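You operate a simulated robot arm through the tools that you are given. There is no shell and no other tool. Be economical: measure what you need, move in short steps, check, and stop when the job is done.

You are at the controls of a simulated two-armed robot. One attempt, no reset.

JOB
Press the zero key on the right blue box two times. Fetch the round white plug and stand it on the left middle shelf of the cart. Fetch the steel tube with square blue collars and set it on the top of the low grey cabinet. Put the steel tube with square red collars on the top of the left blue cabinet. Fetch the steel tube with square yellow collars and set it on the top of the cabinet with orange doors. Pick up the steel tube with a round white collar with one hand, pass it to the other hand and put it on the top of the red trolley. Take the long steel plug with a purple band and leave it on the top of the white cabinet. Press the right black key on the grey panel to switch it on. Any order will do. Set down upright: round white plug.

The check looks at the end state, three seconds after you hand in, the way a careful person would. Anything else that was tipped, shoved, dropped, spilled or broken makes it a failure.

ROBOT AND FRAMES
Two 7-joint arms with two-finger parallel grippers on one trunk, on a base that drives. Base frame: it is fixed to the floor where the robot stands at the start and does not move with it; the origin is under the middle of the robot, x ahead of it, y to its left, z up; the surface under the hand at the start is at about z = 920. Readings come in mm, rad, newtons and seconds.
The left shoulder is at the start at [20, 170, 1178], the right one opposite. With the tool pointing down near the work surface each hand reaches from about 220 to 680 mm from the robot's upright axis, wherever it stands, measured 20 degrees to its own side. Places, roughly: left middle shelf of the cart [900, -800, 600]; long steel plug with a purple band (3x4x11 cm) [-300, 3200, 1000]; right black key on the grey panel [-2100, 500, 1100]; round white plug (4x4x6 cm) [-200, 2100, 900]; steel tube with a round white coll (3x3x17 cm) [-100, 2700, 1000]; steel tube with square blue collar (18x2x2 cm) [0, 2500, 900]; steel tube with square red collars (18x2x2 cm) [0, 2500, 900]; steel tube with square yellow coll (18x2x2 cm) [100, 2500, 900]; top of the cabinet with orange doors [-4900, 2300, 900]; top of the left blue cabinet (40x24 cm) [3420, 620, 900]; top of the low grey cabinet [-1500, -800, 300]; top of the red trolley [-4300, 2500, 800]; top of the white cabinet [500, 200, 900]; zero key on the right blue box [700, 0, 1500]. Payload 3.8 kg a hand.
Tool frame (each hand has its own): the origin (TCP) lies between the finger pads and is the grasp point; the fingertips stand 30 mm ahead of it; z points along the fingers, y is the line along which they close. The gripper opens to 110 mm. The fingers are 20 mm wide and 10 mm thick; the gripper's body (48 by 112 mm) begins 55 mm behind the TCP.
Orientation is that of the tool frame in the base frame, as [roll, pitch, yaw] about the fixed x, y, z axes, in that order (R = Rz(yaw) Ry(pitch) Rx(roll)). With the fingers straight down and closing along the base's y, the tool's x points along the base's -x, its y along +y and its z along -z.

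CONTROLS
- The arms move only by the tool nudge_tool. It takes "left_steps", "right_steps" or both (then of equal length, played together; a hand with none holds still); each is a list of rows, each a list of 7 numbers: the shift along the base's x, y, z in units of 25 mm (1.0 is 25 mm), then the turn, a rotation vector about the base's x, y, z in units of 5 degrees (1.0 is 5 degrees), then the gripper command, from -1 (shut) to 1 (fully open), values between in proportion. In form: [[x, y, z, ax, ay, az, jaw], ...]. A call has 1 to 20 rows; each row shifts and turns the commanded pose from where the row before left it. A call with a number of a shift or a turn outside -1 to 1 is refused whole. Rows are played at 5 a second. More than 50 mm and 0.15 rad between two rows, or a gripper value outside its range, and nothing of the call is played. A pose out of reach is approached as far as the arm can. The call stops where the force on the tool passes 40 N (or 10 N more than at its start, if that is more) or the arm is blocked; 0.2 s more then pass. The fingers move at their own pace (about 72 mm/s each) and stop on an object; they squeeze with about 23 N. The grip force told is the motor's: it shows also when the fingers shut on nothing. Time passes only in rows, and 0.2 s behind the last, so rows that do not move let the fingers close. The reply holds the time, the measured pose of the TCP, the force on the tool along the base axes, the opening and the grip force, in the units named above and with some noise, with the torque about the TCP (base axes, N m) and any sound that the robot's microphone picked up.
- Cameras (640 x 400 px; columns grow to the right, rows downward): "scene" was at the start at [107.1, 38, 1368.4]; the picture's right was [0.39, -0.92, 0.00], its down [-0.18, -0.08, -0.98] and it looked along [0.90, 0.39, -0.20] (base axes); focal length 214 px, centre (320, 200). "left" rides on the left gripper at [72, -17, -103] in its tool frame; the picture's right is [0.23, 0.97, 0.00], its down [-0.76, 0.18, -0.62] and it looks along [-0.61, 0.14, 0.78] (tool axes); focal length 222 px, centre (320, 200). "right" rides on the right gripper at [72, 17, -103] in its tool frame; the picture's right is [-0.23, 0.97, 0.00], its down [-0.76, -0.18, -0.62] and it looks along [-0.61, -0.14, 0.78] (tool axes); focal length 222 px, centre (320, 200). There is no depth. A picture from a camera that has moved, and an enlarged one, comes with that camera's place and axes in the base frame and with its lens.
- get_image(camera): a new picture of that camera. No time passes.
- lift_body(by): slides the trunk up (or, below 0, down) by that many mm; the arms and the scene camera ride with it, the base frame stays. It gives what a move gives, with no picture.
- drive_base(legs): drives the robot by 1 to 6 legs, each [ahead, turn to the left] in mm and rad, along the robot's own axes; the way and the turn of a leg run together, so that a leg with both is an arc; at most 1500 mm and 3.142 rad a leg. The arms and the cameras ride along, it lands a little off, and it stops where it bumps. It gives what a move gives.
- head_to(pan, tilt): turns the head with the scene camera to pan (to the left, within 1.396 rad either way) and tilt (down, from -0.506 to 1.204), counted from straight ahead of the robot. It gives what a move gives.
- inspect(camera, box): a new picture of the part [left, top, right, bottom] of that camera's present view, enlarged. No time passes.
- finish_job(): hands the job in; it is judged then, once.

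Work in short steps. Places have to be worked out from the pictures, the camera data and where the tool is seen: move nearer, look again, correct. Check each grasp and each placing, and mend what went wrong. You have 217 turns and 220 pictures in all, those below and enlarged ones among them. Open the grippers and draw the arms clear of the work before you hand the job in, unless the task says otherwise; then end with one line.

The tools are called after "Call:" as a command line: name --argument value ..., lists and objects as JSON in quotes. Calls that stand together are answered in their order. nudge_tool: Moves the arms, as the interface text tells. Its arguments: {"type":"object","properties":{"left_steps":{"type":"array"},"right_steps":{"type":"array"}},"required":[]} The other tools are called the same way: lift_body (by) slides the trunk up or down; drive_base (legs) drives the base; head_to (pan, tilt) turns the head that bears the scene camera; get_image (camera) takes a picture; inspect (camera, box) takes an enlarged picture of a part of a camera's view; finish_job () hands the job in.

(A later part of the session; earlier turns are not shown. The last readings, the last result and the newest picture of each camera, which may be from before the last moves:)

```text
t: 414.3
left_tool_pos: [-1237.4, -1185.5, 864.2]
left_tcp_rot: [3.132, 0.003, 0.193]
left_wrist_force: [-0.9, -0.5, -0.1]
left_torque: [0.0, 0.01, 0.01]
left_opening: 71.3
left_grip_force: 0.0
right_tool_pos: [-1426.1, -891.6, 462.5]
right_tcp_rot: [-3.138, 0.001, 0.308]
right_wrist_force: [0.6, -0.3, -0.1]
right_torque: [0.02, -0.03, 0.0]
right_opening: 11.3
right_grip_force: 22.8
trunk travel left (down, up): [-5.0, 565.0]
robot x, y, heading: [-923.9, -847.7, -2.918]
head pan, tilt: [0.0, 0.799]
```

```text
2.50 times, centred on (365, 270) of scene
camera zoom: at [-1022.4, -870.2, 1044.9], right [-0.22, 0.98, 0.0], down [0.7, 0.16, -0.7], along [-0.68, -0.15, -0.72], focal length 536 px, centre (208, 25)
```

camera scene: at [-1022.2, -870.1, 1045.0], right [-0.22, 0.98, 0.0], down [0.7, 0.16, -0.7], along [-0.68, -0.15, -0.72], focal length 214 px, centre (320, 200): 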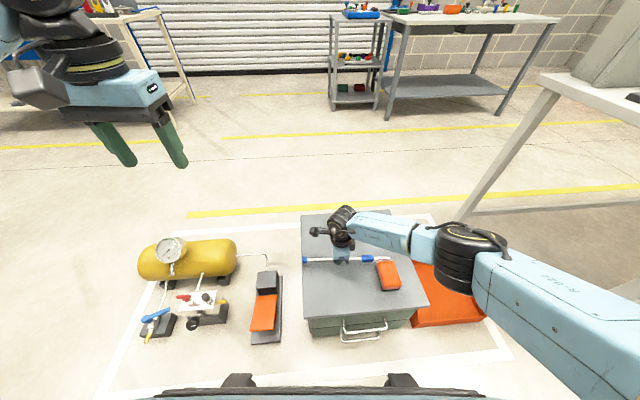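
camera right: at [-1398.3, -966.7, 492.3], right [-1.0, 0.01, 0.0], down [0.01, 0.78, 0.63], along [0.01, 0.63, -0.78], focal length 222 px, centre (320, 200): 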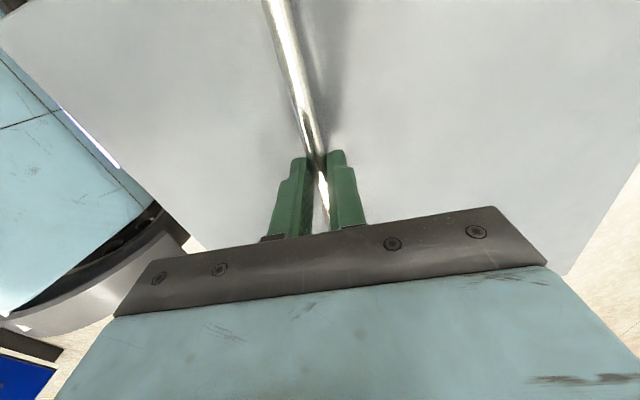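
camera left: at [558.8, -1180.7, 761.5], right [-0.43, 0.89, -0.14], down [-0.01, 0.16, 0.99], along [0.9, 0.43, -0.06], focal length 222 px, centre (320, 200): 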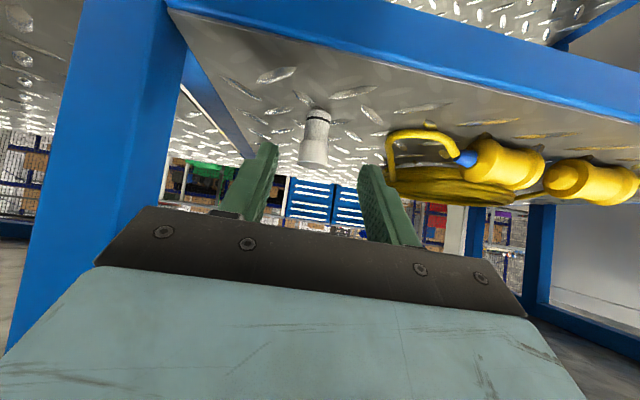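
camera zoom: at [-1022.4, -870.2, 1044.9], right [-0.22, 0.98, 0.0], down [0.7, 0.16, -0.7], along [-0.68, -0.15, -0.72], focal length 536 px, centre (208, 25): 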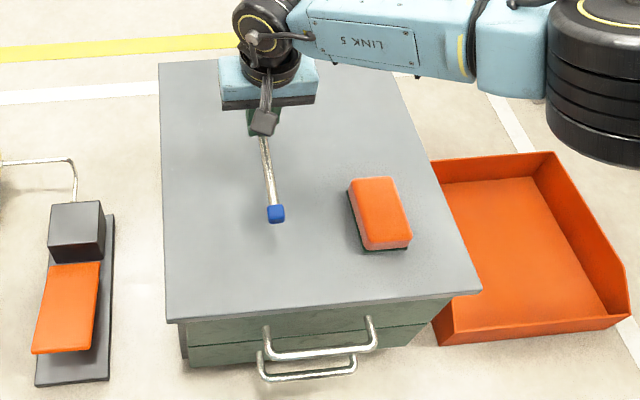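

Tube now runs front-to-back with clear room. I lower it to about z≈360, then in small steps.

Call:
nudge_tool --right_steps '[[0, 0, -1, 0, 0, 0, -1], [0, 0, -1, 0, 0, 0, -1], [0, 0, -1, 0, 0, 0, -1], [0, 0, -0.7, 0, 0, 0, -1], [0, 0, 0, 0, 0, 0, -1]]'

Call:
inspect --camera "scene" --box '[280, 190, 450, 350]'

Call:
get_image --camera "right"

```text
t: 415.5
left_tool_pos: [-1237.1, -1184.7, 863.5]
left_tcp_rot: [3.131, 0.003, 0.192]
left_wrist_force: [0.2, 0.3, -0.2]
left_torque: [-0.03, -0.02, 0.02]
left_opening: 71.6
left_grip_force: 0.0
right_tool_pos: [-1425.9, -891.9, 369.8]
right_tcp_rot: [-3.14, 0.002, 0.311]
right_wrist_force: [-0.1, 0.3, -0.7]
right_torque: [0.03, -0.05, -0.01]
right_opening: 11.5
right_grip_force: 22.5
trunk travel left (down, up): [-5.0, 565.0]
robot x, y, heading: [-923.8, -851.2, -2.918]
head pan, tilt: [0.0, 0.799]
```

```text
2.50 times, centred on (365, 270) of scene
camera zoom: at [-1022.4, -870.2, 1044.9], right [-0.22, 0.98, 0.0], down [0.7, 0.16, -0.7], along [-0.68, -0.15, -0.72], focal length 536 px, centre (208, 25)
```

zoom: 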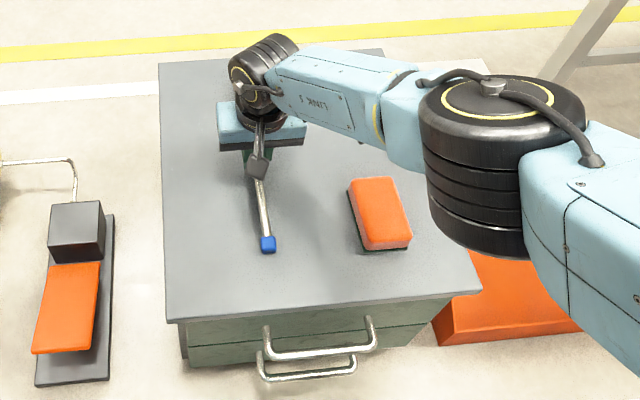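

```text
121 pictures are left
camera right: at [-1350.4, -886.9, 474.0], right [0.08, -1.0, 0.0], down [-0.78, -0.06, 0.62], along [-0.62, -0.05, -0.78], focal length 222 px, centre (320, 200)
```

right: 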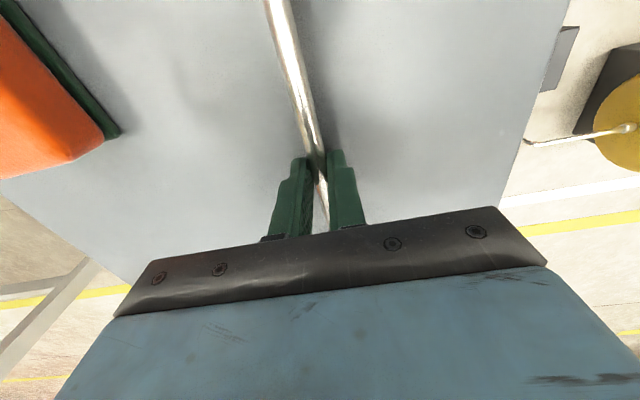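

Call:
nudge_tool --right_steps '[[0, 0, -0.4, 0, 0, 0, -1], [0, 0, -0.4, 0, 0, 0, -1], [0, 0, -0.3, 0, 0, 0, -1], [0, 0, -0.15, 0, 0, 0, -1], [0, 0, -0.15, 0, 0, 0, -1]]'

Call:
inspect --camera "scene" --box '[280, 190, 450, 350]'

```text
t: 416.2
left_tool_pos: [-1236.9, -1184.1, 865.2]
left_tcp_rot: [3.132, 0.004, 0.192]
left_wrist_force: [0.8, -0.1, 0.2]
left_torque: [0.0, 0.02, 0.0]
left_opening: 71.3
left_grip_force: 0.1
right_tool_pos: [-1427.9, -891.6, 359.6]
right_tcp_rot: [3.141, 0.013, 0.307]
right_wrist_force: [4.3, 2.4, 18.3]
right_torque: [0.17, -0.37, -0.02]
right_opening: 11.2
right_grip_force: 23.1
right hand out of reach, approached as far as the arm can: row 2, 3
trunk travel left (down, up): [-5.0, 565.0]
robot x, y, heading: [-925.9, -854.4, -2.92]
head pan, tilt: [0.0, 0.799]
stopped in row 3 (right hand): the force on the tool passed its limit at 50 N (the readings are from after the stop); the commanded pose is now the measured one
```

```text
2.50 times, centred on (365, 270) of scene
camera zoom: at [-1021.3, -870.0, 1045.2], right [-0.22, 0.98, 0.0], down [0.7, 0.16, -0.7], along [-0.68, -0.15, -0.72], focal length 536 px, centre (208, 25)
```

zoom: 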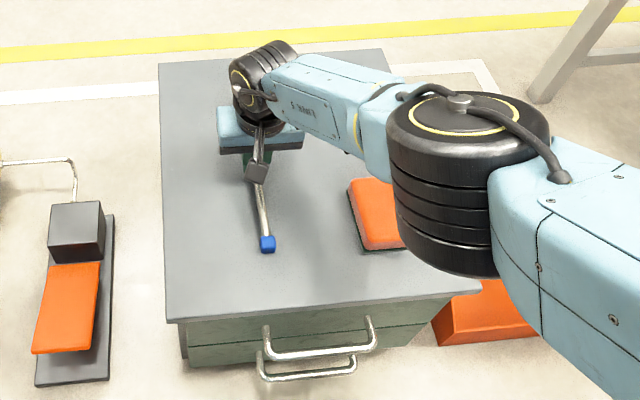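

Contact: the surface is near z≈330. I ease off, open slightly and rise straight up.

Call:
nudge_tool --right_steps '[[0, 0, 0.05, 0, 0, 0, -1], [0, 0, 0, 0, 0, 0, -0.4], [0, 0, 0, 0, 0, 0, -0.4], [0, 0, 0.4, 0, 0, 0, -0.2], [0, 0, 1, 0, 0, 0, 0], [0, 0, 1, 0, 0, 0, 0], [0, 0, 1, 0, 0, 0, 0], [0, 0, 1, 0, 0, 0, 0]]'

Call:
inspect --camera "scene" --box '[280, 190, 450, 350]'

```text
t: 418.0
left_tool_pos: [-1237.0, -1185.1, 864.6]
left_tcp_rot: [3.133, 0.004, 0.19]
left_wrist_force: [0.1, -0.2, 0.2]
left_torque: [-0.01, -0.02, 0.04]
left_opening: 71.3
left_grip_force: 0.1
right_tool_pos: [-1427.3, -891.4, 470.3]
right_tcp_rot: [-3.142, 0.01, 0.307]
right_wrist_force: [0.4, 0.9, 0.0]
right_torque: [0.01, 0.0, 0.03]
right_opening: 55.0
right_grip_force: 0.1
trunk travel left (down, up): [-5.0, 565.0]
robot x, y, heading: [-924.2, -851.4, -2.915]
head pan, tilt: [0.0, 0.799]
```

```text
2.50 times, centred on (365, 270) of scene
camera zoom: at [-1022.3, -870.1, 1044.9], right [-0.22, 0.98, 0.0], down [0.7, 0.16, -0.7], along [-0.68, -0.15, -0.72], focal length 536 px, centre (208, 25)
```

zoom: 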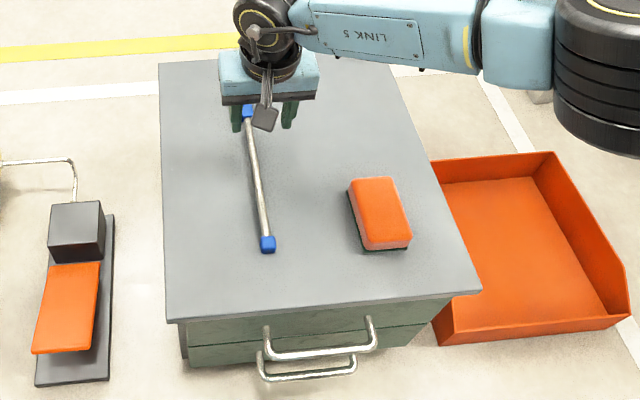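

Blue tube lies well on the cabinet and nothing else moved. I back away, raise the trunk and drive to where I can see the grey panel.

Call:
drive_base --legs '[[-300, 0]]'

Call:
nudge_tool --right_steps '[[0.4, 0, 1, 0, 0, 0, 0], [0.4, 0, 1, 0, 0, 0, 0], [0.4, 0, 1, 0, 0, 0, 0], [0.4, 0, 1, 0, 0, 0, 0], [0.4, 0, 1, 0, 0, 0, 0], [0.4, 0, 1, 0, 0, 0, 0], [0.4, 0, 1, 0, 0, 0, 0], [0.4, 0, 1, 0, 0, 0, 0], [0.4, 0, 1, 0, 0, 0, 0], [0.4, 0, 1, 0, 0, 0, 0], [0.4, 0, 1, 0, 0, 0, 0], [0.4, 0, 1, 0, 0, 0, 0], [0.4, 0, 1, 0, 0, 0, 0], [0.4, 0, 1, 0, 0, 0, 0], [0, 0, 1, 0, 0, 0, 0], [0, 0, 1, 0, 0, 0, 0]]'

Call:
lift_body --by 280

Call:
drive_base --legs '[[0, -1.469], [1145, 0], [0, 1.24]]'

Call:
head_to --pan 0.0 --tilt 0.3

Call:
get_image --camera "scene"

```text
t: 420.0
left_tool_pos: [-944.8, -1119.8, 863.5]
left_tcp_rot: [3.131, 0.004, 0.194]
left_wrist_force: [0.6, -0.5, -0.4]
left_torque: [0.0, 0.02, -0.02]
left_opening: 71.6
left_grip_force: 0.1
right_tool_pos: [-1134.2, -825.6, 469.3]
right_tcp_rot: [3.141, 0.009, 0.31]
right_wrist_force: [0.3, -0.2, -0.4]
right_torque: [-0.02, 0.01, -0.02]
right_opening: 55.0
right_grip_force: 0.1
trunk travel left (down, up): [-5.0, 565.0]
robot x, y, heading: [-635.3, -778.3, -2.918]
head pan, tilt: [0.0, 0.799]
```

```text
t: 423.4
left_tool_pos: [-945.0, -1119.3, 863.4]
left_tcp_rot: [3.132, 0.004, 0.193]
left_wrist_force: [0.0, 0.1, 0.0]
left_torque: [-0.02, 0.02, 0.04]
left_opening: 71.6
left_grip_force: 0.0
right_tool_pos: [-994.8, -826.5, 871.4]
right_tcp_rot: [-3.142, 0.012, 0.31]
right_wrist_force: [-1.1, 0.8, -0.5]
right_torque: [0.0, -0.01, 0.02]
right_opening: 54.8
right_grip_force: 0.0
trunk travel left (down, up): [-5.0, 565.0]
robot x, y, heading: [-633.3, -785.3, -2.919]
head pan, tilt: [0.0, 0.799]
```

```text
t: 426.2
left_tool_pos: [-945.9, -1117.8, 1143.5]
left_tcp_rot: [3.131, 0.003, 0.193]
left_wrist_force: [-0.4, -0.6, 0.3]
left_torque: [0.01, 0.01, 0.0]
left_opening: 71.4
left_grip_force: 0.1
right_tool_pos: [-994.5, -826.2, 1151.5]
right_tcp_rot: [3.14, 0.013, 0.311]
right_wrist_force: [0.2, 0.2, 0.3]
right_torque: [-0.01, -0.02, 0.02]
right_opening: 55.0
right_grip_force: 0.0
trunk travel left (down, up): [-285.0, 285.0]
robot x, y, heading: [-632.9, -784.2, -2.916]
head pan, tilt: [0.0, 0.799]
```

```text
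t: 438.7
left_tool_pos: [-1388.9, 31.1, 1144.5]
left_tcp_rot: [3.133, 0.004, -0.03]
left_wrist_force: [0.6, 1.2, -0.1]
left_torque: [0.02, 0.01, -0.02]
left_opening: 71.4
left_grip_force: 0.0
right_tool_pos: [-1374.6, 327.5, 1151.1]
right_tcp_rot: [-3.141, 0.01, 0.084]
right_wrist_force: [-0.1, 0.5, -0.3]
right_torque: [-0.01, -0.01, -0.01]
right_opening: 55.1
right_grip_force: 0.0
trunk travel left (down, up): [-285.0, 285.0]
robot x, y, heading: [-1011.5, 292.0, -3.135]
head pan, tilt: [0.0, 0.799]
```

```text
t: 439.6
left_tool_pos: [-1389.2, 31.9, 1144.3]
left_tcp_rot: [3.132, 0.004, -0.032]
left_wrist_force: [-0.7, 0.1, 0.1]
left_torque: [0.02, -0.01, -0.02]
left_opening: 71.7
left_grip_force: 0.1
right_tool_pos: [-1374.3, 329.3, 1150.4]
right_tcp_rot: [-3.141, 0.011, 0.086]
right_wrist_force: [-0.4, -0.3, -0.2]
right_torque: [0.0, 0.0, -0.01]
right_opening: 55.1
right_grip_force: 0.1
trunk travel left (down, up): [-285.0, 285.0]
robot x, y, heading: [-1009.9, 292.9, -3.135]
head pan, tilt: [0.0, 0.3]
```

```text
118 pictures are left
camera scene: at [-1124.0, 291.2, 1369.2], right [0.0, 1.0, 0.0], down [0.3, 0.0, -0.95], along [-0.95, 0.0, -0.3], focal length 214 px, centre (320, 200)
```

scene: 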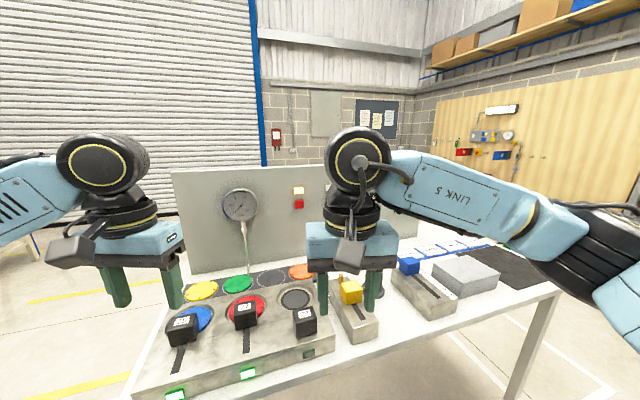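

The grey panel stands at the back of this table; the right hand hides its keys. I shift the hand sideways and enlarge the panel.

Call:
nudge_tool --right_steps '[[0, 1, 0, 0, 0, 0, 0], [0, 1, 0, 0, 0, 0, 0], [0, 1, 0, 0, 0, 0, 0], [0, 1, 0, 0, 0, 0, 0], [0, 1, 0, 0, 0, 0, 0], [0, 1, 0, 0, 0, 0, 0]]'

Call:
inspect --camera "scene" --box '[170, 150, 430, 320]'

```text
t: 441.0
left_tool_pos: [-1390.0, 31.6, 1143.4]
left_tcp_rot: [3.132, 0.003, -0.029]
left_wrist_force: [0.1, 0.4, -0.2]
left_torque: [-0.03, 0.03, -0.02]
left_opening: 71.4
left_grip_force: 0.1
right_tool_pos: [-1374.0, 480.1, 1150.3]
right_tcp_rot: [3.141, 0.011, 0.087]
right_wrist_force: [0.2, 0.8, 0.6]
right_torque: [-0.03, -0.01, 0.0]
right_opening: 55.0
right_grip_force: 0.1
trunk travel left (down, up): [-285.0, 285.0]
robot x, y, heading: [-1012.6, 288.6, -3.136]
head pan, tilt: [0.0, 0.3]
```

```text
2.35 times, centred on (300, 235) of scene
camera zoom: at [-1123.8, 291.9, 1369.3], right [0.0, 1.0, 0.0], down [0.3, 0.0, -0.96], along [-0.96, 0.0, -0.3], focal length 505 px, centre (367, 118)
```

zoom: 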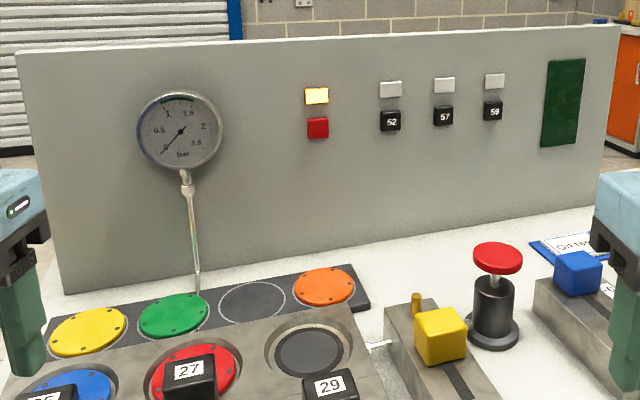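

Keys are 52, 57 and 59; the right black one is 59, at about (−2068, 528, 1094), on a panel facing (0.94, 0.36). I drive in front of it and square up.

Call:
drive_base --legs '[[0, -1.231], [448, 0], [0, 1.587]]'

Call:
nudge_tool --right_steps '[[0, 0, 0, -0.354, 0.935, 0, -1], [0, 0, 0, -0.354, 0.935, 0, -1], [0, 0, 0, -0.354, 0.935, 0, -1], [0, 0, 0, -0.354, 0.935, 0, -1], [0, 0, 0, -0.354, 0.935, 0, -1], [0, 0, 0, -0.354, 0.935, 0, -1], [0, 0, 0, -0.354, 0.935, 0, -1], [0, 0, 0, -0.354, 0.935, 0, -1], [0, 0, 0, -0.354, 0.935, 0, -1], [0, 0, 0, -0.354, 0.935, 0, -1], [0, 0, 0, -0.354, 0.935, 0, -1], [0, 0, 0, -0.354, 0.935, 0, -1], [0, 0, 0, -0.354, 0.935, 0, -1], [0, 0, 0, -0.354, 0.935, 0, -1], [0, 0, 0, -0.354, 0.935, 0, -1], [0, 0, 0, -0.354, 0.935, 0, -1], [0, 0, 0, -0.354, 0.935, 0, -1], [0, 0, 0, -0.354, 0.935, 0, -1]]'

Call:
get_image --camera "scene"

```text
t: 450.6
left_tool_pos: [-1426.0, 333.3, 1143.3]
left_tcp_rot: [3.133, 0.003, 0.341]
left_wrist_force: [-0.6, 0.2, 0.5]
left_torque: [0.01, 0.0, 0.01]
left_opening: 71.5
left_grip_force: 0.1
right_tool_pos: [-1573.7, 756.5, 1150.1]
right_tcp_rot: [3.141, 0.011, 0.457]
right_wrist_force: [-0.5, 0.1, -0.3]
right_torque: [0.02, 0.0, -0.02]
right_opening: 54.9
right_grip_force: 0.0
trunk travel left (down, up): [-285.0, 285.0]
robot x, y, heading: [-1166.0, 711.6, -2.771]
head pan, tilt: [0.0, 0.3]
```

```text
t: 454.4
left_tool_pos: [-1424.4, 331.0, 1144.6]
left_tcp_rot: [3.135, 0.005, 0.343]
left_wrist_force: [-0.1, -0.7, -0.3]
left_torque: [0.01, 0.0, 0.0]
left_opening: 71.5
left_grip_force: 0.1
right_tool_pos: [-1633.2, 688.0, 1175.2]
right_tcp_rot: [-2.218, 1.454, 1.318]
right_wrist_force: [0.7, 0.1, 0.2]
right_torque: [-0.01, 0.0, -0.04]
right_opening: 0.0
right_grip_force: 22.9
right hand out of reach, approached as far as the arm can: row 9, 10, 11, 12, 13, 14, 15, 16, 17, 18
trunk travel left (down, up): [-285.0, 285.0]
robot x, y, heading: [-1167.8, 712.6, -2.776]
head pan, tilt: [0.0, 0.3]
```

```text
116 pictures are left
camera scene: at [-1269.7, 669.1, 1369.5], right [-0.36, 0.93, 0.0], down [0.27, 0.11, -0.96], along [-0.89, -0.35, -0.29], focal length 214 px, centre (320, 200)
```

scene: 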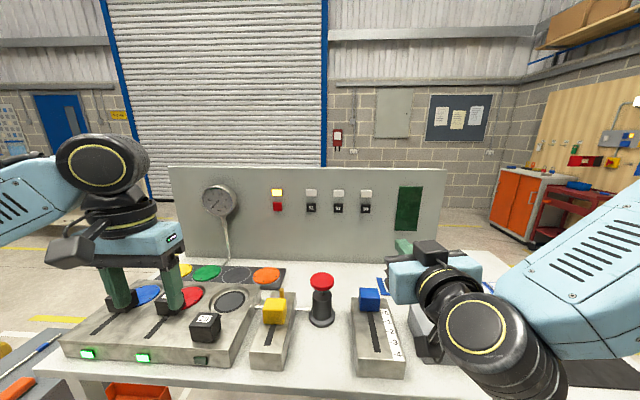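

The hand now points forward at the panel. Triangulated, key 59 is near (−2136, 545, 1072). I extend the hand 200 mm toward it and re-check.

Call:
nudge_tool --right_steps '[[-1, -0.14, -0.3, 0, 0, 0, -1], [-1, -0.14, -0.3, 0, 0, 0, -1], [-1, -0.14, -0.3, 0, 0, 0, -1], [-1, -0.14, -0.3, 0, 0, 0, -1], [-1, -0.14, -0.3, 0, 0, 0, -1], [-1, -0.14, -0.3, 0, 0, 0, -1], [-1, -0.14, -0.3, 0, 0, 0, -1], [-1, -0.14, -0.3, 0, 0, 0, -1]]'

Call:
get_image --camera "scene"

Call:
get_image --camera "right"

```text
t: 456.2
left_tool_pos: [-1426.3, 333.4, 1143.3]
left_tcp_rot: [3.133, 0.006, 0.341]
left_wrist_force: [0.3, 0.3, 0.3]
left_torque: [0.0, 0.02, 0.02]
left_opening: 71.7
left_grip_force: 0.1
right_tool_pos: [-1797.4, 598.0, 1168.2]
right_tcp_rot: [-2.19, 1.457, 1.331]
right_wrist_force: [-0.5, 0.6, 0.3]
right_torque: [0.0, -0.02, 0.0]
right_opening: 0.0
right_grip_force: 22.8
right hand out of reach, approached as far as the arm can: row 1, 2, 3, 4, 5, 6, 7, 8
trunk travel left (down, up): [-285.0, 285.0]
robot x, y, heading: [-1166.6, 710.2, -2.775]
head pan, tilt: [0.0, 0.3]
```

```text
115 pictures are left
camera scene: at [-1272.8, 671.7, 1369.2], right [-0.36, 0.93, 0.0], down [0.28, 0.11, -0.96], along [-0.89, -0.35, -0.3], focal length 214 px, centre (320, 200)
```

scene: 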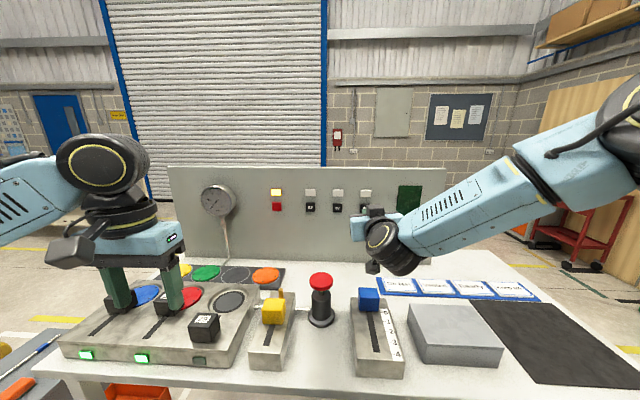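

```text
114 pictures are left
camera right: at [-1692.2, 628.1, 1101.9], right [0.36, -0.92, 0.14], down [0.49, 0.31, 0.81], along [-0.79, -0.23, 0.56], focal length 222 px, centre (320, 200)
```

right: 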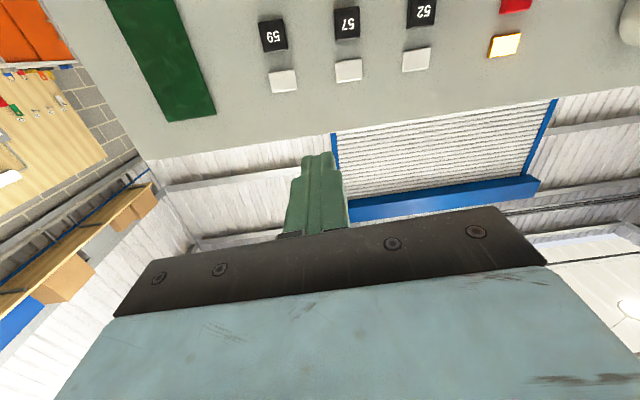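

The right arm is now nicely extended. Key 59 re-estimates to (−2114, 540, 1077). I drive 180 mm closer and lower the fingertip in line with it.

Call:
drive_base --legs '[[180, 0]]'

Call:
nudge_tool --right_steps '[[-0.3, 0.14, -0.7, 0, 0, 0, -1], [-0.3, 0.14, -0.7, 0, 0, 0, -1], [-0.3, 0.14, -0.7, 0, 0, 0, -1], [-0.3, 0.14, -0.7, 0, 0, 0, -1], [-0.3, 0.14, -0.7, 0, 0, 0, -1]]'

Call:
get_image --camera "right"

Call:
inspect --camera "scene" --box '[260, 150, 460, 290]'

```text
t: 457.7
left_tool_pos: [-1593.7, 269.4, 1144.0]
left_tcp_rot: [3.133, 0.004, 0.339]
left_wrist_force: [0.2, 0.0, -0.7]
left_torque: [0.01, -0.03, 0.05]
left_opening: 71.4
left_grip_force: 0.1
right_tool_pos: [-1961.2, 536.2, 1167.4]
right_tcp_rot: [-2.193, 1.455, 1.328]
right_wrist_force: [1.4, 0.0, 0.5]
right_torque: [0.01, 0.0, 0.01]
right_opening: 0.0
right_grip_force: 23.0
trunk travel left (down, up): [-285.0, 285.0]
robot x, y, heading: [-1332.6, 648.4, -2.769]
head pan, tilt: [0.0, 0.3]
```

```text
t: 458.9
left_tool_pos: [-1591.8, 270.5, 1143.3]
left_tcp_rot: [3.132, 0.004, 0.339]
left_wrist_force: [-0.2, -0.4, 0.1]
left_torque: [0.01, 0.0, 0.01]
left_opening: 71.4
left_grip_force: 0.0
right_tool_pos: [-1976.7, 501.7, 1120.6]
right_tcp_rot: [-2.232, 1.453, 1.281]
right_wrist_force: [0.8, -0.3, -0.2]
right_torque: [0.01, -0.02, -0.02]
right_opening: 0.0
right_grip_force: 23.3
right hand out of reach, approached as far as the arm can: row 1, 2, 3, 4, 5
trunk travel left (down, up): [-285.0, 285.0]
robot x, y, heading: [-1332.0, 650.5, -2.77]
head pan, tilt: [0.0, 0.3]
```

```text
113 pictures are left
camera right: at [-1871.0, 529.9, 1055.5], right [0.35, -0.93, 0.13], down [0.49, 0.3, 0.82], along [-0.8, -0.22, 0.56], focal length 222 px, centre (320, 200)
```

right: 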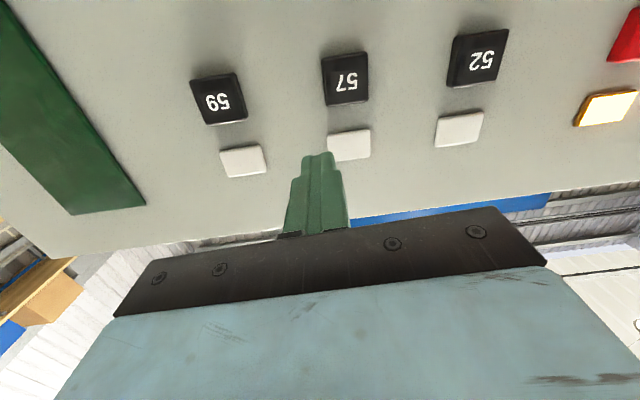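

```text
2.86 times, centred on (360, 220) of scene
camera zoom: at [-1436.7, 608.2, 1369.3], right [-0.36, 0.93, 0.0], down [0.28, 0.11, -0.96], along [-0.89, -0.34, -0.3], focal length 613 px, centre (206, 143)
```

zoom: 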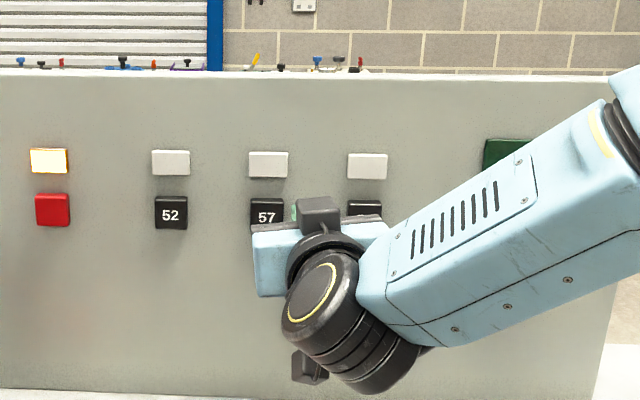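

The pose is at a joint limit because the shoulder sits too high. I raise the hand while lowering the trunk, so that the arm comes level with the key.

Call:
nudge_tool --right_steps '[[0.2, 0.1, 1, 0, 0, 0, -1], [0.2, 0.1, 1, 0, 0, 0, -1], [0.2, 0.1, 1, 0, 0, 0, -1], [0.2, 0.1, 1, 0, 0, 0, -1]]'

Call:
lift_body --by -100

Call:
nudge_tool --right_steps '[[0, 0.2, 1, 0, 0, 0, -1], [0, 0.2, 1, 0, 0, 0, -1], [0, 0.2, 1, 0, 0, 0, -1], [0, 0.2, 1, 0, 0, 0, -1]]'

Call:
lift_body --by -100

Call:
get_image --camera "scene"

```text
t: 459.9
left_tool_pos: [-1591.0, 270.2, 1143.8]
left_tcp_rot: [3.135, 0.002, 0.339]
left_wrist_force: [0.5, -0.1, 0.2]
left_torque: [-0.01, 0.02, -0.01]
left_opening: 71.2
left_grip_force: 0.1
right_tool_pos: [-1957.3, 513.4, 1221.7]
right_tcp_rot: [-2.184, 1.456, 1.338]
right_wrist_force: [0.3, 0.3, -0.6]
right_torque: [0.01, -0.01, -0.03]
right_opening: 0.0
right_grip_force: 23.2
trunk travel left (down, up): [-285.0, 285.0]
robot x, y, heading: [-1331.9, 648.1, -2.771]
head pan, tilt: [0.0, 0.3]
```

```text
t: 461.2
left_tool_pos: [-1590.9, 271.2, 1044.0]
left_tcp_rot: [3.132, 0.004, 0.338]
left_wrist_force: [-1.2, 0.4, -0.3]
left_torque: [-0.01, -0.01, -0.03]
left_opening: 71.5
left_grip_force: 0.1
right_tool_pos: [-1957.9, 513.1, 1121.8]
right_tcp_rot: [-2.182, 1.457, 1.336]
right_wrist_force: [0.0, 0.1, 0.1]
right_torque: [0.01, 0.02, 0.04]
right_opening: 0.1
right_grip_force: 22.5
trunk travel left (down, up): [-185.0, 385.0]
robot x, y, heading: [-1330.8, 646.4, -2.773]
head pan, tilt: [0.0, 0.3]
```

```text
t: 462.2
left_tool_pos: [-1590.9, 270.4, 1044.0]
left_tcp_rot: [3.133, 0.004, 0.339]
left_wrist_force: [0.7, 0.5, -0.1]
left_torque: [-0.01, 0.01, 0.01]
left_opening: 71.4
left_grip_force: 0.1
right_tool_pos: [-1957.5, 532.6, 1222.6]
right_tcp_rot: [-2.181, 1.456, 1.342]
right_wrist_force: [0.9, 0.3, -0.8]
right_torque: [-0.02, 0.01, 0.0]
right_opening: 0.0
right_grip_force: 23.1
trunk travel left (down, up): [-185.0, 385.0]
robot x, y, heading: [-1331.2, 647.0, -2.768]
head pan, tilt: [0.0, 0.3]
```

```text
t: 463.3
left_tool_pos: [-1592.0, 268.9, 960.8]
left_tcp_rot: [3.135, 0.021, 0.341]
left_wrist_force: [0.9, 2.4, 10.8]
left_torque: [-0.28, -0.26, 0.09]
left_opening: 70.6
left_grip_force: 0.0
right_tool_pos: [-1956.6, 533.3, 1130.2]
right_tcp_rot: [-2.187, 1.455, 1.335]
right_wrist_force: [0.6, 0.1, 0.6]
right_torque: [0.01, -0.01, -0.05]
right_opening: 0.3
right_grip_force: 23.1
trunk travel left (down, up): [-94.0, 476.0]
robot x, y, heading: [-1330.9, 650.3, -2.775]
head pan, tilt: [0.0, 0.3]
stopped: the force on the tool passed its limit at 56 N (the readings are from after the stop); the commanded pose is now the measured one
```

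```text
111 pictures are left
camera scene: at [-1436.2, 608.6, 1177.8], right [-0.36, 0.93, 0.0], down [0.28, 0.11, -0.96], along [-0.89, -0.34, -0.3], focal length 214 px, centre (320, 200)
```

scene: 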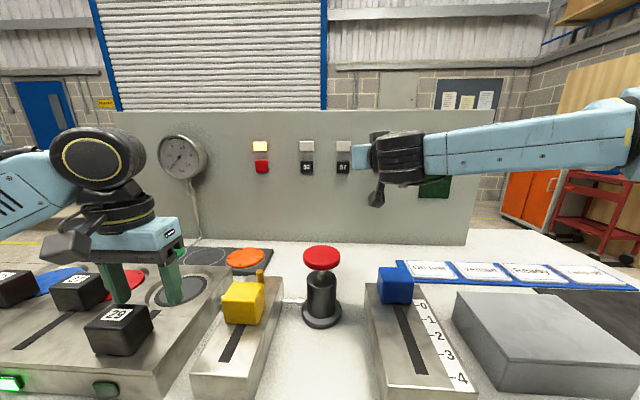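

I overlooked the left hand, which came down on the control box. I lift it straight up now and inspect for any change.

Call:
nudge_tool --left_steps '[[0, 0, 1, 0, 0, 0, 0.3], [0, 0, 1, 0, 0, 0, 0.3], [0, 0, 1, 0, 0, 0, 0.3], [0, 0, 1, 0, 0, 0, 0.3], [0, 0, 1, 0, 0, 0, 0.3], [0, 0, 1, 0, 0, 0, 0.3], [0, 0, 1, 0, 0, 0, 0.3], [0, 0, 1, 0, 0, 0, 0.3]]'

Call:
head_to --pan 0.35 --tilt 0.6

Call:
get_image --camera "scene"

```text
t: 465.1
left_tool_pos: [-1592.5, 269.4, 1159.7]
left_tcp_rot: [3.134, 0.018, 0.339]
left_wrist_force: [0.2, 0.3, -0.7]
left_torque: [0.0, 0.03, 0.03]
left_opening: 71.8
left_grip_force: 0.1
right_tool_pos: [-1957.2, 533.3, 1130.3]
right_tcp_rot: [-2.189, 1.456, 1.331]
right_wrist_force: [0.8, 0.2, 0.5]
right_torque: [-0.01, -0.04, -0.03]
right_opening: 0.1
right_grip_force: 22.7
trunk travel left (down, up): [-94.0, 476.0]
robot x, y, heading: [-1329.1, 649.2, -2.776]
head pan, tilt: [0.0, 0.3]
```

```text
t: 466.0
left_tool_pos: [-1592.5, 269.0, 1159.1]
left_tcp_rot: [3.134, 0.018, 0.338]
left_wrist_force: [0.5, -0.5, -0.2]
left_torque: [-0.02, 0.01, 0.02]
left_opening: 71.4
left_grip_force: 0.1
right_tool_pos: [-1956.7, 532.9, 1129.2]
right_tcp_rot: [-2.189, 1.457, 1.331]
right_wrist_force: [-0.9, 0.5, 0.5]
right_torque: [-0.02, -0.03, 0.02]
right_opening: 0.0
right_grip_force: 23.3
trunk travel left (down, up): [-94.0, 476.0]
robot x, y, heading: [-1330.7, 650.5, -2.771]
head pan, tilt: [0.351, 0.6]
```

```text
110 pictures are left
camera scene: at [-1416.0, 583.8, 1150.7], right [-0.66, 0.75, 0.0], down [0.42, 0.37, -0.83], along [-0.62, -0.54, -0.56], focal length 214 px, centre (320, 200)
```

scene: 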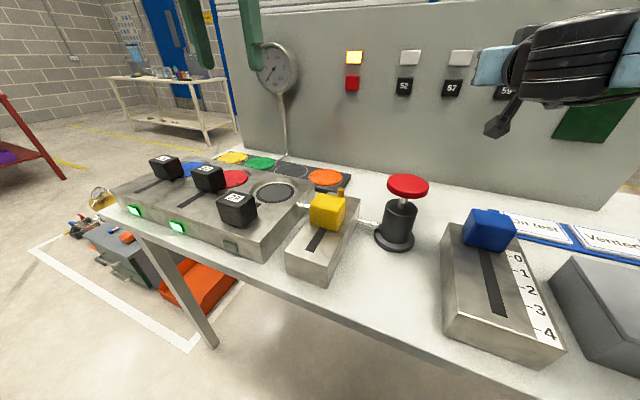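

Nothing on the box changed: levers and lamps look as before. I continue with the right fingertip to 50 mm short of key 59.

Call:
nudge_tool --right_steps '[[-0.82, 0.35, -0.52, 0, 0, 0, -1], [-0.82, 0.35, -0.52, 0, 0, 0, -1], [-0.82, 0.35, -0.52, 0, 0, 0, -1], [-0.82, 0.35, -0.52, 0, 0, 0, -1], [0, 0, 0, 0, 0, 0, -1]]'

Call:
get_image --camera "right"

Call:
inspect --camera "scene" --box '[330, 20, 620, 200]'

```text
t: 467.2
left_tool_pos: [-1593.4, 269.3, 1159.1]
left_tcp_rot: [3.136, 0.021, 0.338]
left_wrist_force: [-0.3, 0.1, -0.2]
left_torque: [-0.01, -0.03, 0.0]
left_opening: 71.3
left_grip_force: 0.0
right_tool_pos: [-2040.1, 568.4, 1080.0]
right_tcp_rot: [-2.184, 1.457, 1.335]
right_wrist_force: [-0.4, 1.0, -0.6]
right_torque: [-0.01, -0.01, 0.04]
right_opening: 0.0
right_grip_force: 22.7
trunk travel left (down, up): [-94.0, 476.0]
robot x, y, heading: [-1331.7, 647.1, -2.774]
head pan, tilt: [0.351, 0.6]
```

```text
109 pictures are left
camera right: at [-1935.2, 598.4, 1013.6], right [0.36, -0.92, 0.13], down [0.49, 0.31, 0.81], along [-0.79, -0.22, 0.56], focal length 222 px, centre (320, 200)
```

right: 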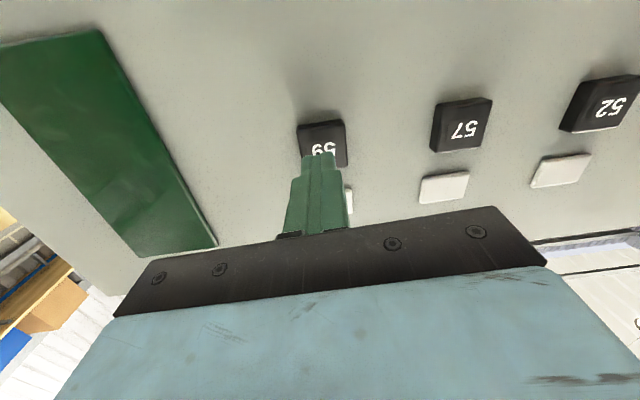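

```text
2.21 times, centred on (475, 110) of scene
camera zoom: at [-1415.9, 583.7, 1150.7], right [-0.66, 0.75, 0.0], down [0.42, 0.37, -0.83], along [-0.62, -0.54, -0.56], focal length 473 px, centre (-22, 399)
```

zoom: 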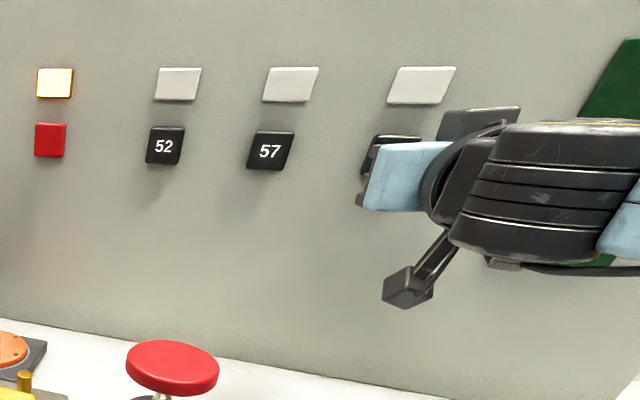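

The fingertip is in line with key 59. I advance 30 mm, then in 2.5 mm steps.

Call:
nudge_tool --right_steps '[[-0.47, -0.18, 0, 0, 0, 0, -1], [-0.47, -0.18, 0, 0, 0, 0, -1], [-0.19, -0.07, 0, 0, 0, 0, -1], [-0.09, -0.035, 0, 0, 0, 0, -1], [-0.09, -0.035, 0, 0, 0, 0, -1], [0, 0, 0, 0, 0, 0, -1]]'

Call:
inspect --camera "right" --box '[220, 60, 440, 240]'

```text
t: 468.6
left_tool_pos: [-1591.3, 270.2, 1160.1]
left_tcp_rot: [3.134, 0.02, 0.338]
left_wrist_force: [-0.1, -0.7, 0.2]
left_torque: [-0.02, 0.02, 0.0]
left_opening: 71.4
left_grip_force: 0.0
right_tool_pos: [-2070.3, 555.6, 1079.0]
right_tcp_rot: [-2.184, 1.456, 1.336]
right_wrist_force: [11.6, 6.8, -3.4]
right_torque: [-0.04, 0.0, -0.14]
right_opening: 0.0
right_grip_force: 23.6
trunk travel left (down, up): [-94.0, 476.0]
robot x, y, heading: [-1331.7, 647.4, -2.769]
head pan, tilt: [0.351, 0.6]
heard: click
```

```text
2.22 times, centred on (330, 150) of right
camera zoom: at [-1966.1, 585.5, 1013.4], right [0.36, -0.92, 0.13], down [0.49, 0.31, 0.81], along [-0.79, -0.22, 0.56], focal length 494 px, centre (298, 311)
```

zoom: 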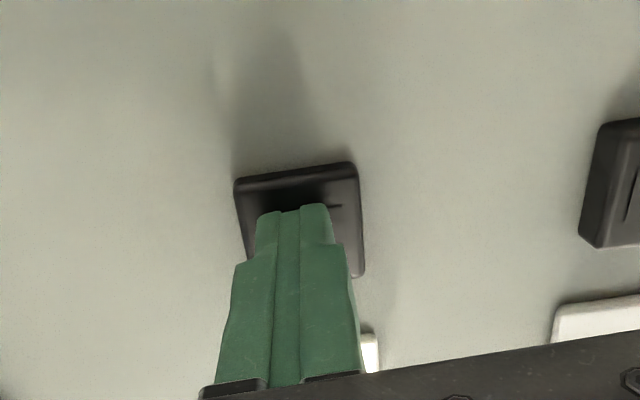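

Click heard at about 13 N. I retract and check the lamp above key 59.

Call:
nudge_tool --right_steps '[[0.6, 0.22, 0, 0, 0, 0, -1], [0.9, 0.34, 0, 0, 0, 0, -1], [0.9, 0.34, 0.3, 0, 0, 0, -1], [0.9, 0.34, 0.5, 0, 0, 0, -1], [0.9, 0.34, 0.5, 0, 0, 0, -1], [0.9, 0.34, 0.5, 0, 0, 0, -1], [0.9, 0.34, 0.5, 0, 0, 0, -1], [0.9, 0.34, 0, 0, 0, 0, -1]]'

Call:
inspect --camera "scene" --box '[330, 20, 620, 200]'

Call:
get_image --camera "right"

```text
t: 470.4
left_tool_pos: [-1592.2, 268.2, 1160.2]
left_tcp_rot: [3.135, 0.021, 0.338]
left_wrist_force: [0.3, -0.3, -0.5]
left_torque: [0.0, 0.02, 0.01]
left_opening: 71.5
left_grip_force: 0.1
right_tool_pos: [-1899.2, 620.3, 1134.9]
right_tcp_rot: [-2.193, 1.456, 1.326]
right_wrist_force: [-0.3, 1.3, 0.5]
right_torque: [-0.04, -0.01, -0.03]
right_opening: 0.0
right_grip_force: 22.9
trunk travel left (down, up): [-94.0, 476.0]
robot x, y, heading: [-1330.1, 647.8, -2.771]
head pan, tilt: [0.351, 0.6]
```

```text
2.21 times, centred on (475, 110) of scene
camera zoom: at [-1415.9, 583.9, 1150.7], right [-0.66, 0.75, 0.0], down [0.42, 0.37, -0.83], along [-0.62, -0.54, -0.56], focal length 473 px, centre (-22, 399)
```

zoom: 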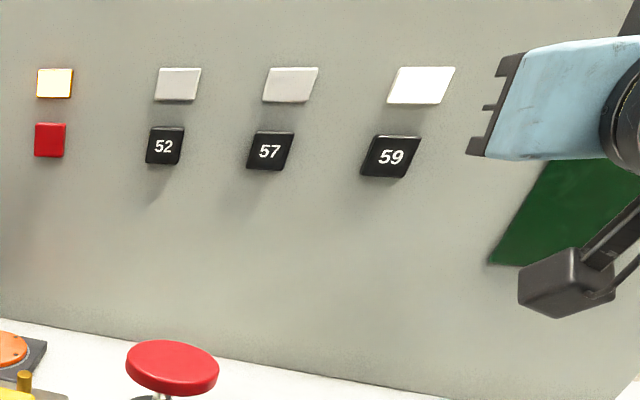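

```text
105 pictures are left
camera right: at [-1795.0, 650.0, 1070.0], right [0.36, -0.92, 0.13], down [0.49, 0.31, 0.81], along [-0.8, -0.22, 0.56], focal length 222 px, centre (320, 200)
```

right: 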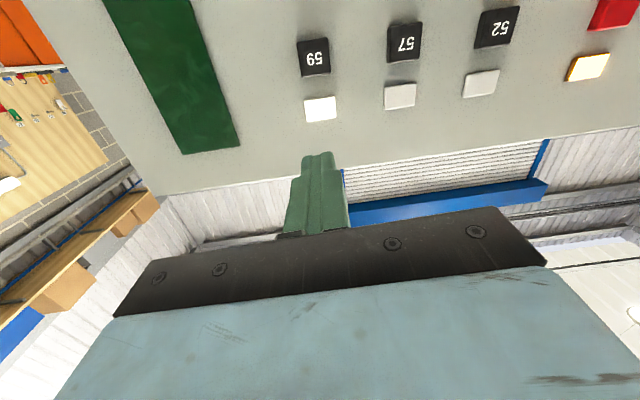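

The lamp over key 59 is lit. I back away from the table, raise the trunk and turn the right hand back down.

Call:
drive_base --legs '[[-450, 0]]'

Call:
lift_body --by 250

Call:
nudge_tool --right_steps '[[0, 0, -0.6, 0.354, -0.935, 0, -1], [0, 0, -0.6, 0.354, -0.935, 0, -1], [0, 0, -0.6, 0.354, -0.935, 0, -1], [0, 0, -0.6, 0.354, -0.935, 0, -1], [0, 0, -0.6, 0.354, -0.935, 0, -1], [0, 0, -0.6, 0.354, -0.935, 0, -1], [0, 0, -0.6, 0.354, -0.935, 0, -1], [0, 0, -0.6, 0.354, -0.935, 0, -1], [0, 0, -0.6, 0.354, -0.935, 0, -1], [0, 0, -0.6, 0.354, -0.935, 0, -1], [0, 0, -0.6, 0.354, -0.935, 0, -1], [0, 0, -0.6, 0.354, -0.935, 0, 0], [0, 0, -0.6, 0.354, -0.935, 0, 0], [0, 0, -0.6, 0.354, -0.935, 0, 0], [0, 0, -0.4, 0.354, -0.935, 0, 0], [0, 0, 0, 0.354, -0.935, 0, 0], [0, 0, 0, 0.354, -0.935, 0, 0]]'

Call:
head_to --pan 0.0 --tilt 0.3

Call:
get_image --camera "scene"

```text
t: 473.1
left_tool_pos: [-1176.5, 428.4, 1160.1]
left_tcp_rot: [3.136, 0.02, 0.34]
left_wrist_force: [1.0, -0.6, 0.2]
left_torque: [-0.01, 0.04, 0.0]
left_opening: 71.5
left_grip_force: 0.0
right_tool_pos: [-1486.1, 781.1, 1135.6]
right_tcp_rot: [-2.19, 1.456, 1.333]
right_wrist_force: [-0.3, -0.3, 0.0]
right_torque: [-0.01, -0.02, 0.01]
right_opening: 0.2
right_grip_force: 23.4
trunk travel left (down, up): [-94.0, 476.0]
robot x, y, heading: [-913.7, 807.3, -2.773]
head pan, tilt: [0.351, 0.6]
```

```text
t: 475.6
left_tool_pos: [-1177.5, 428.7, 1409.3]
left_tcp_rot: [3.135, 0.018, 0.34]
left_wrist_force: [0.0, -0.8, 0.0]
left_torque: [-0.01, 0.0, 0.0]
left_opening: 71.5
left_grip_force: 0.1
right_tool_pos: [-1485.2, 780.7, 1384.7]
right_tcp_rot: [-2.192, 1.456, 1.329]
right_wrist_force: [0.4, -0.3, 1.0]
right_torque: [0.0, 0.02, 0.0]
right_opening: 0.0
right_grip_force: 23.1
trunk travel left (down, up): [-344.0, 226.0]
robot x, y, heading: [-914.5, 807.7, -2.772]
head pan, tilt: [0.351, 0.6]
```

```text
t: 479.2
left_tool_pos: [-1177.8, 429.3, 1410.4]
left_tcp_rot: [3.135, 0.018, 0.34]
left_wrist_force: [-0.7, 0.1, 0.3]
left_torque: [-0.01, 0.01, 0.02]
left_opening: 71.9
left_grip_force: 0.1
right_tool_pos: [-1485.8, 780.9, 1164.7]
right_tcp_rot: [3.126, 0.019, 0.456]
right_wrist_force: [-0.6, -0.3, -0.3]
right_torque: [0.02, -0.01, 0.0]
right_opening: 55.1
right_grip_force: 0.1
trunk travel left (down, up): [-344.0, 226.0]
robot x, y, heading: [-917.7, 806.5, -2.774]
head pan, tilt: [0.351, 0.6]
```

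```text
t: 480.1
left_tool_pos: [-1177.0, 429.3, 1410.1]
left_tcp_rot: [3.135, 0.019, 0.34]
left_wrist_force: [0.5, -0.6, 0.6]
left_torque: [0.0, 0.03, -0.03]
left_opening: 71.5
left_grip_force: 0.0
right_tool_pos: [-1485.2, 781.3, 1165.8]
right_tcp_rot: [3.128, 0.021, 0.456]
right_wrist_force: [0.9, 1.2, -0.2]
right_torque: [0.03, 0.02, -0.03]
right_opening: 54.7
right_grip_force: 0.0
trunk travel left (down, up): [-344.0, 226.0]
robot x, y, heading: [-916.7, 809.1, -2.771]
head pan, tilt: [0.0, 0.3]
```

```text
104 pictures are left
camera scene: at [-1021.6, 769.0, 1428.1], right [-0.36, 0.93, 0.0], down [0.28, 0.11, -0.96], along [-0.89, -0.35, -0.3], focal length 214 px, centre (320, 200)
```

scene: 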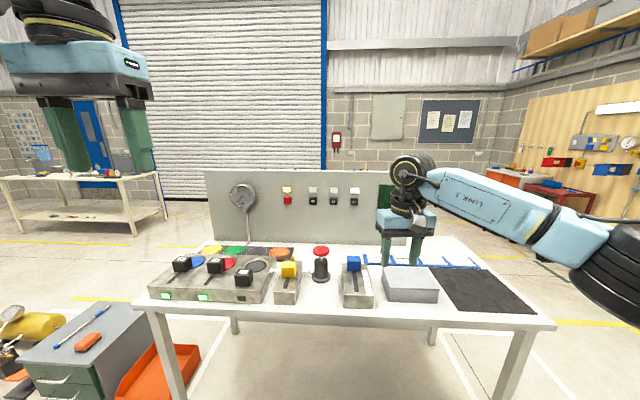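

Both hands are free again. I set the right hand for tube picking, lower the left hand, and drive back to the rear of the bench.

Call:
nudge_tool --right_steps '[[0.33, 0.13, 0, 0, 0, -1, -0.1], [0.33, 0.13, 0, 0, 0, -1, -0.1], [0.33, 0.13, 0, 0, 0, -1, -0.1], [0.33, 0.13, 0, 0, 0, -1, -0.1], [0.33, 0.13, 0, 0, 0, -1, -0.1], [0.33, 0.13, 0, 0, 0, -1, -0.1], [0.33, 0.13, 0, 0, 0, -1, -0.1], [0.33, 0.13, 0, 0, 0, -1, -0.1], [0.33, 0.13, 0, 0, 0, -1, -0.1], [0.33, 0.13, 0, 0, 0, -1, -0.1], [0.33, 0.13, 0, 0, 0, -1, -0.1], [0.33, 0.13, 0, 0, 0, -1, -0.1], [0.33, 0.13, 0, 0, 0, -1, -0.1], [0.33, 0.13, 0, 0, 0, -1, -0.1], [0.33, 0.13, 0, 0, 0, -1, -0.1], [0.33, 0.13, 0, 0, 0, -1, -0.1], [0.33, 0.13, 0, 0, 0, -1, -0.1], [0.33, 0.13, 0, 0, 0, -1, -0.1], [0.33, 0.13, 0, 0, 0, -1, -0.1]]' --left_steps '[[0, 0, -0.5, 0, 0, 0, 0.3], [0, 0, -0.5, 0, 0, 0, 0.3], [0, 0, -0.5, 0, 0, 0, 0.3], [0, 0, -0.5, 0, 0, 0, 0.3], [0, 0, -0.5, 0, 0, 0, 0.3], [0, 0, -0.5, 0, 0, 0, 0.3], [0, 0, -0.5, 0, 0, 0, 0.3], [0, 0, -0.5, 0, 0, 0, 0.3], [0, 0, -0.5, 0, 0, 0, 0.3], [0, 0, -0.5, 0, 0, 0, 0.3], [0, 0, -0.5, 0, 0, 0, 0.3], [0, 0, -0.5, 0, 0, 0, 0.3], [0, 0, -0.5, 0, 0, 0, 0.3], [0, 0, -0.5, 0, 0, 0, 0.3], [0, 0, -0.5, 0, 0, 0, 0.3], [0, 0, -0.5, 0, 0, 0, 0.3], [0, 0, 0, 0, 0, 0, 0.3], [0, 0, 0, 0, 0, 0, 0.3], [0, 0, 0, 0, 0, 0, 0.3]]'

Call:
drive_base --legs '[[0, -2.982], [1064, 0], [0, -0.317], [614, 0], [0, 0.79]]'

Call:
drive_base --legs '[[572, 0], [0, 0.98], [600, 0], [0, 1.486], [140, 0]]'

Call:
head_to --pan 0.0 --tilt 0.75

Call:
get_image --camera "scene"

```text
t: 484.1
left_tool_pos: [-1174.6, 428.7, 1210.8]
left_tcp_rot: [3.135, 0.02, 0.342]
left_wrist_force: [0.6, -0.5, 1.3]
left_torque: [-0.01, 0.0, 0.01]
left_opening: 71.3
left_grip_force: 0.0
right_tool_pos: [-1329.1, 841.4, 1166.0]
right_tcp_rot: [3.128, 0.021, -1.203]
right_wrist_force: [-0.3, 0.9, 0.0]
right_torque: [0.01, -0.03, 0.02]
right_opening: 49.5
right_grip_force: 0.1
trunk travel left (down, up): [-344.0, 226.0]
robot x, y, heading: [-916.6, 811.3, -2.77]
head pan, tilt: [0.0, 0.3]
```

```text
t: 502.7
left_tool_pos: [621.9, 1890.0, 1210.3]
left_tcp_rot: [3.134, 0.019, -2.213]
left_wrist_force: [-0.1, -0.4, -0.7]
left_torque: [0.01, 0.0, -0.01]
left_opening: 71.4
left_grip_force: 0.0
right_tool_pos: [977.6, 1632.7, 1166.9]
right_tcp_rot: [3.128, 0.02, 2.53]
right_wrist_force: [-0.2, 0.3, 0.5]
right_torque: [0.01, 0.03, 0.0]
right_opening: 49.5
right_grip_force: 0.1
trunk travel left (down, up): [-344.0, 226.0]
robot x, y, heading: [616.8, 1426.5, 0.956]
head pan, tilt: [0.0, 0.3]
```

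```text
t: 516.0
left_tool_pos: [311.5, 2051.0, 1208.9]
left_tcp_rot: [3.135, 0.018, 0.26]
left_wrist_force: [-0.5, -0.4, 0.0]
left_torque: [0.01, -0.01, 0.01]
left_opening: 71.4
left_grip_force: 0.1
right_tool_pos: [192.4, 2473.7, 1165.0]
right_tcp_rot: [3.128, 0.022, -1.283]
right_wrist_force: [0.2, 0.5, -1.1]
right_torque: [0.01, -0.02, -0.01]
right_opening: 49.8
right_grip_force: 0.2
trunk travel left (down, up): [-344.0, 226.0]
robot x, y, heading: [601.0, 2409.5, -2.856]
head pan, tilt: [0.0, 0.3]
```

```text
t: 516.9
left_tool_pos: [312.9, 2051.1, 1210.1]
left_tcp_rot: [3.135, 0.02, 0.259]
left_wrist_force: [0.0, 1.4, 0.1]
left_torque: [0.03, -0.02, -0.02]
left_opening: 71.3
left_grip_force: 0.1
right_tool_pos: [192.8, 2474.8, 1165.4]
right_tcp_rot: [3.128, 0.022, -1.282]
right_wrist_force: [-0.3, -0.1, 0.7]
right_torque: [-0.01, 0.02, -0.02]
right_opening: 49.4
right_grip_force: 0.0
trunk travel left (down, up): [-344.0, 226.0]
robot x, y, heading: [602.8, 2405.2, -2.851]
head pan, tilt: [0.0, 0.75]
```

```text
103 pictures are left
camera scene: at [504.3, 2381.0, 1387.8], right [-0.29, 0.96, 0.0], down [0.65, 0.19, -0.73], along [-0.7, -0.21, -0.68], focal length 214 px, centre (320, 200)
```

scene: 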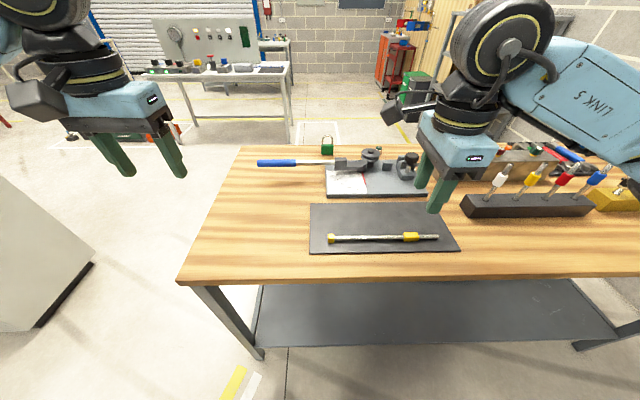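

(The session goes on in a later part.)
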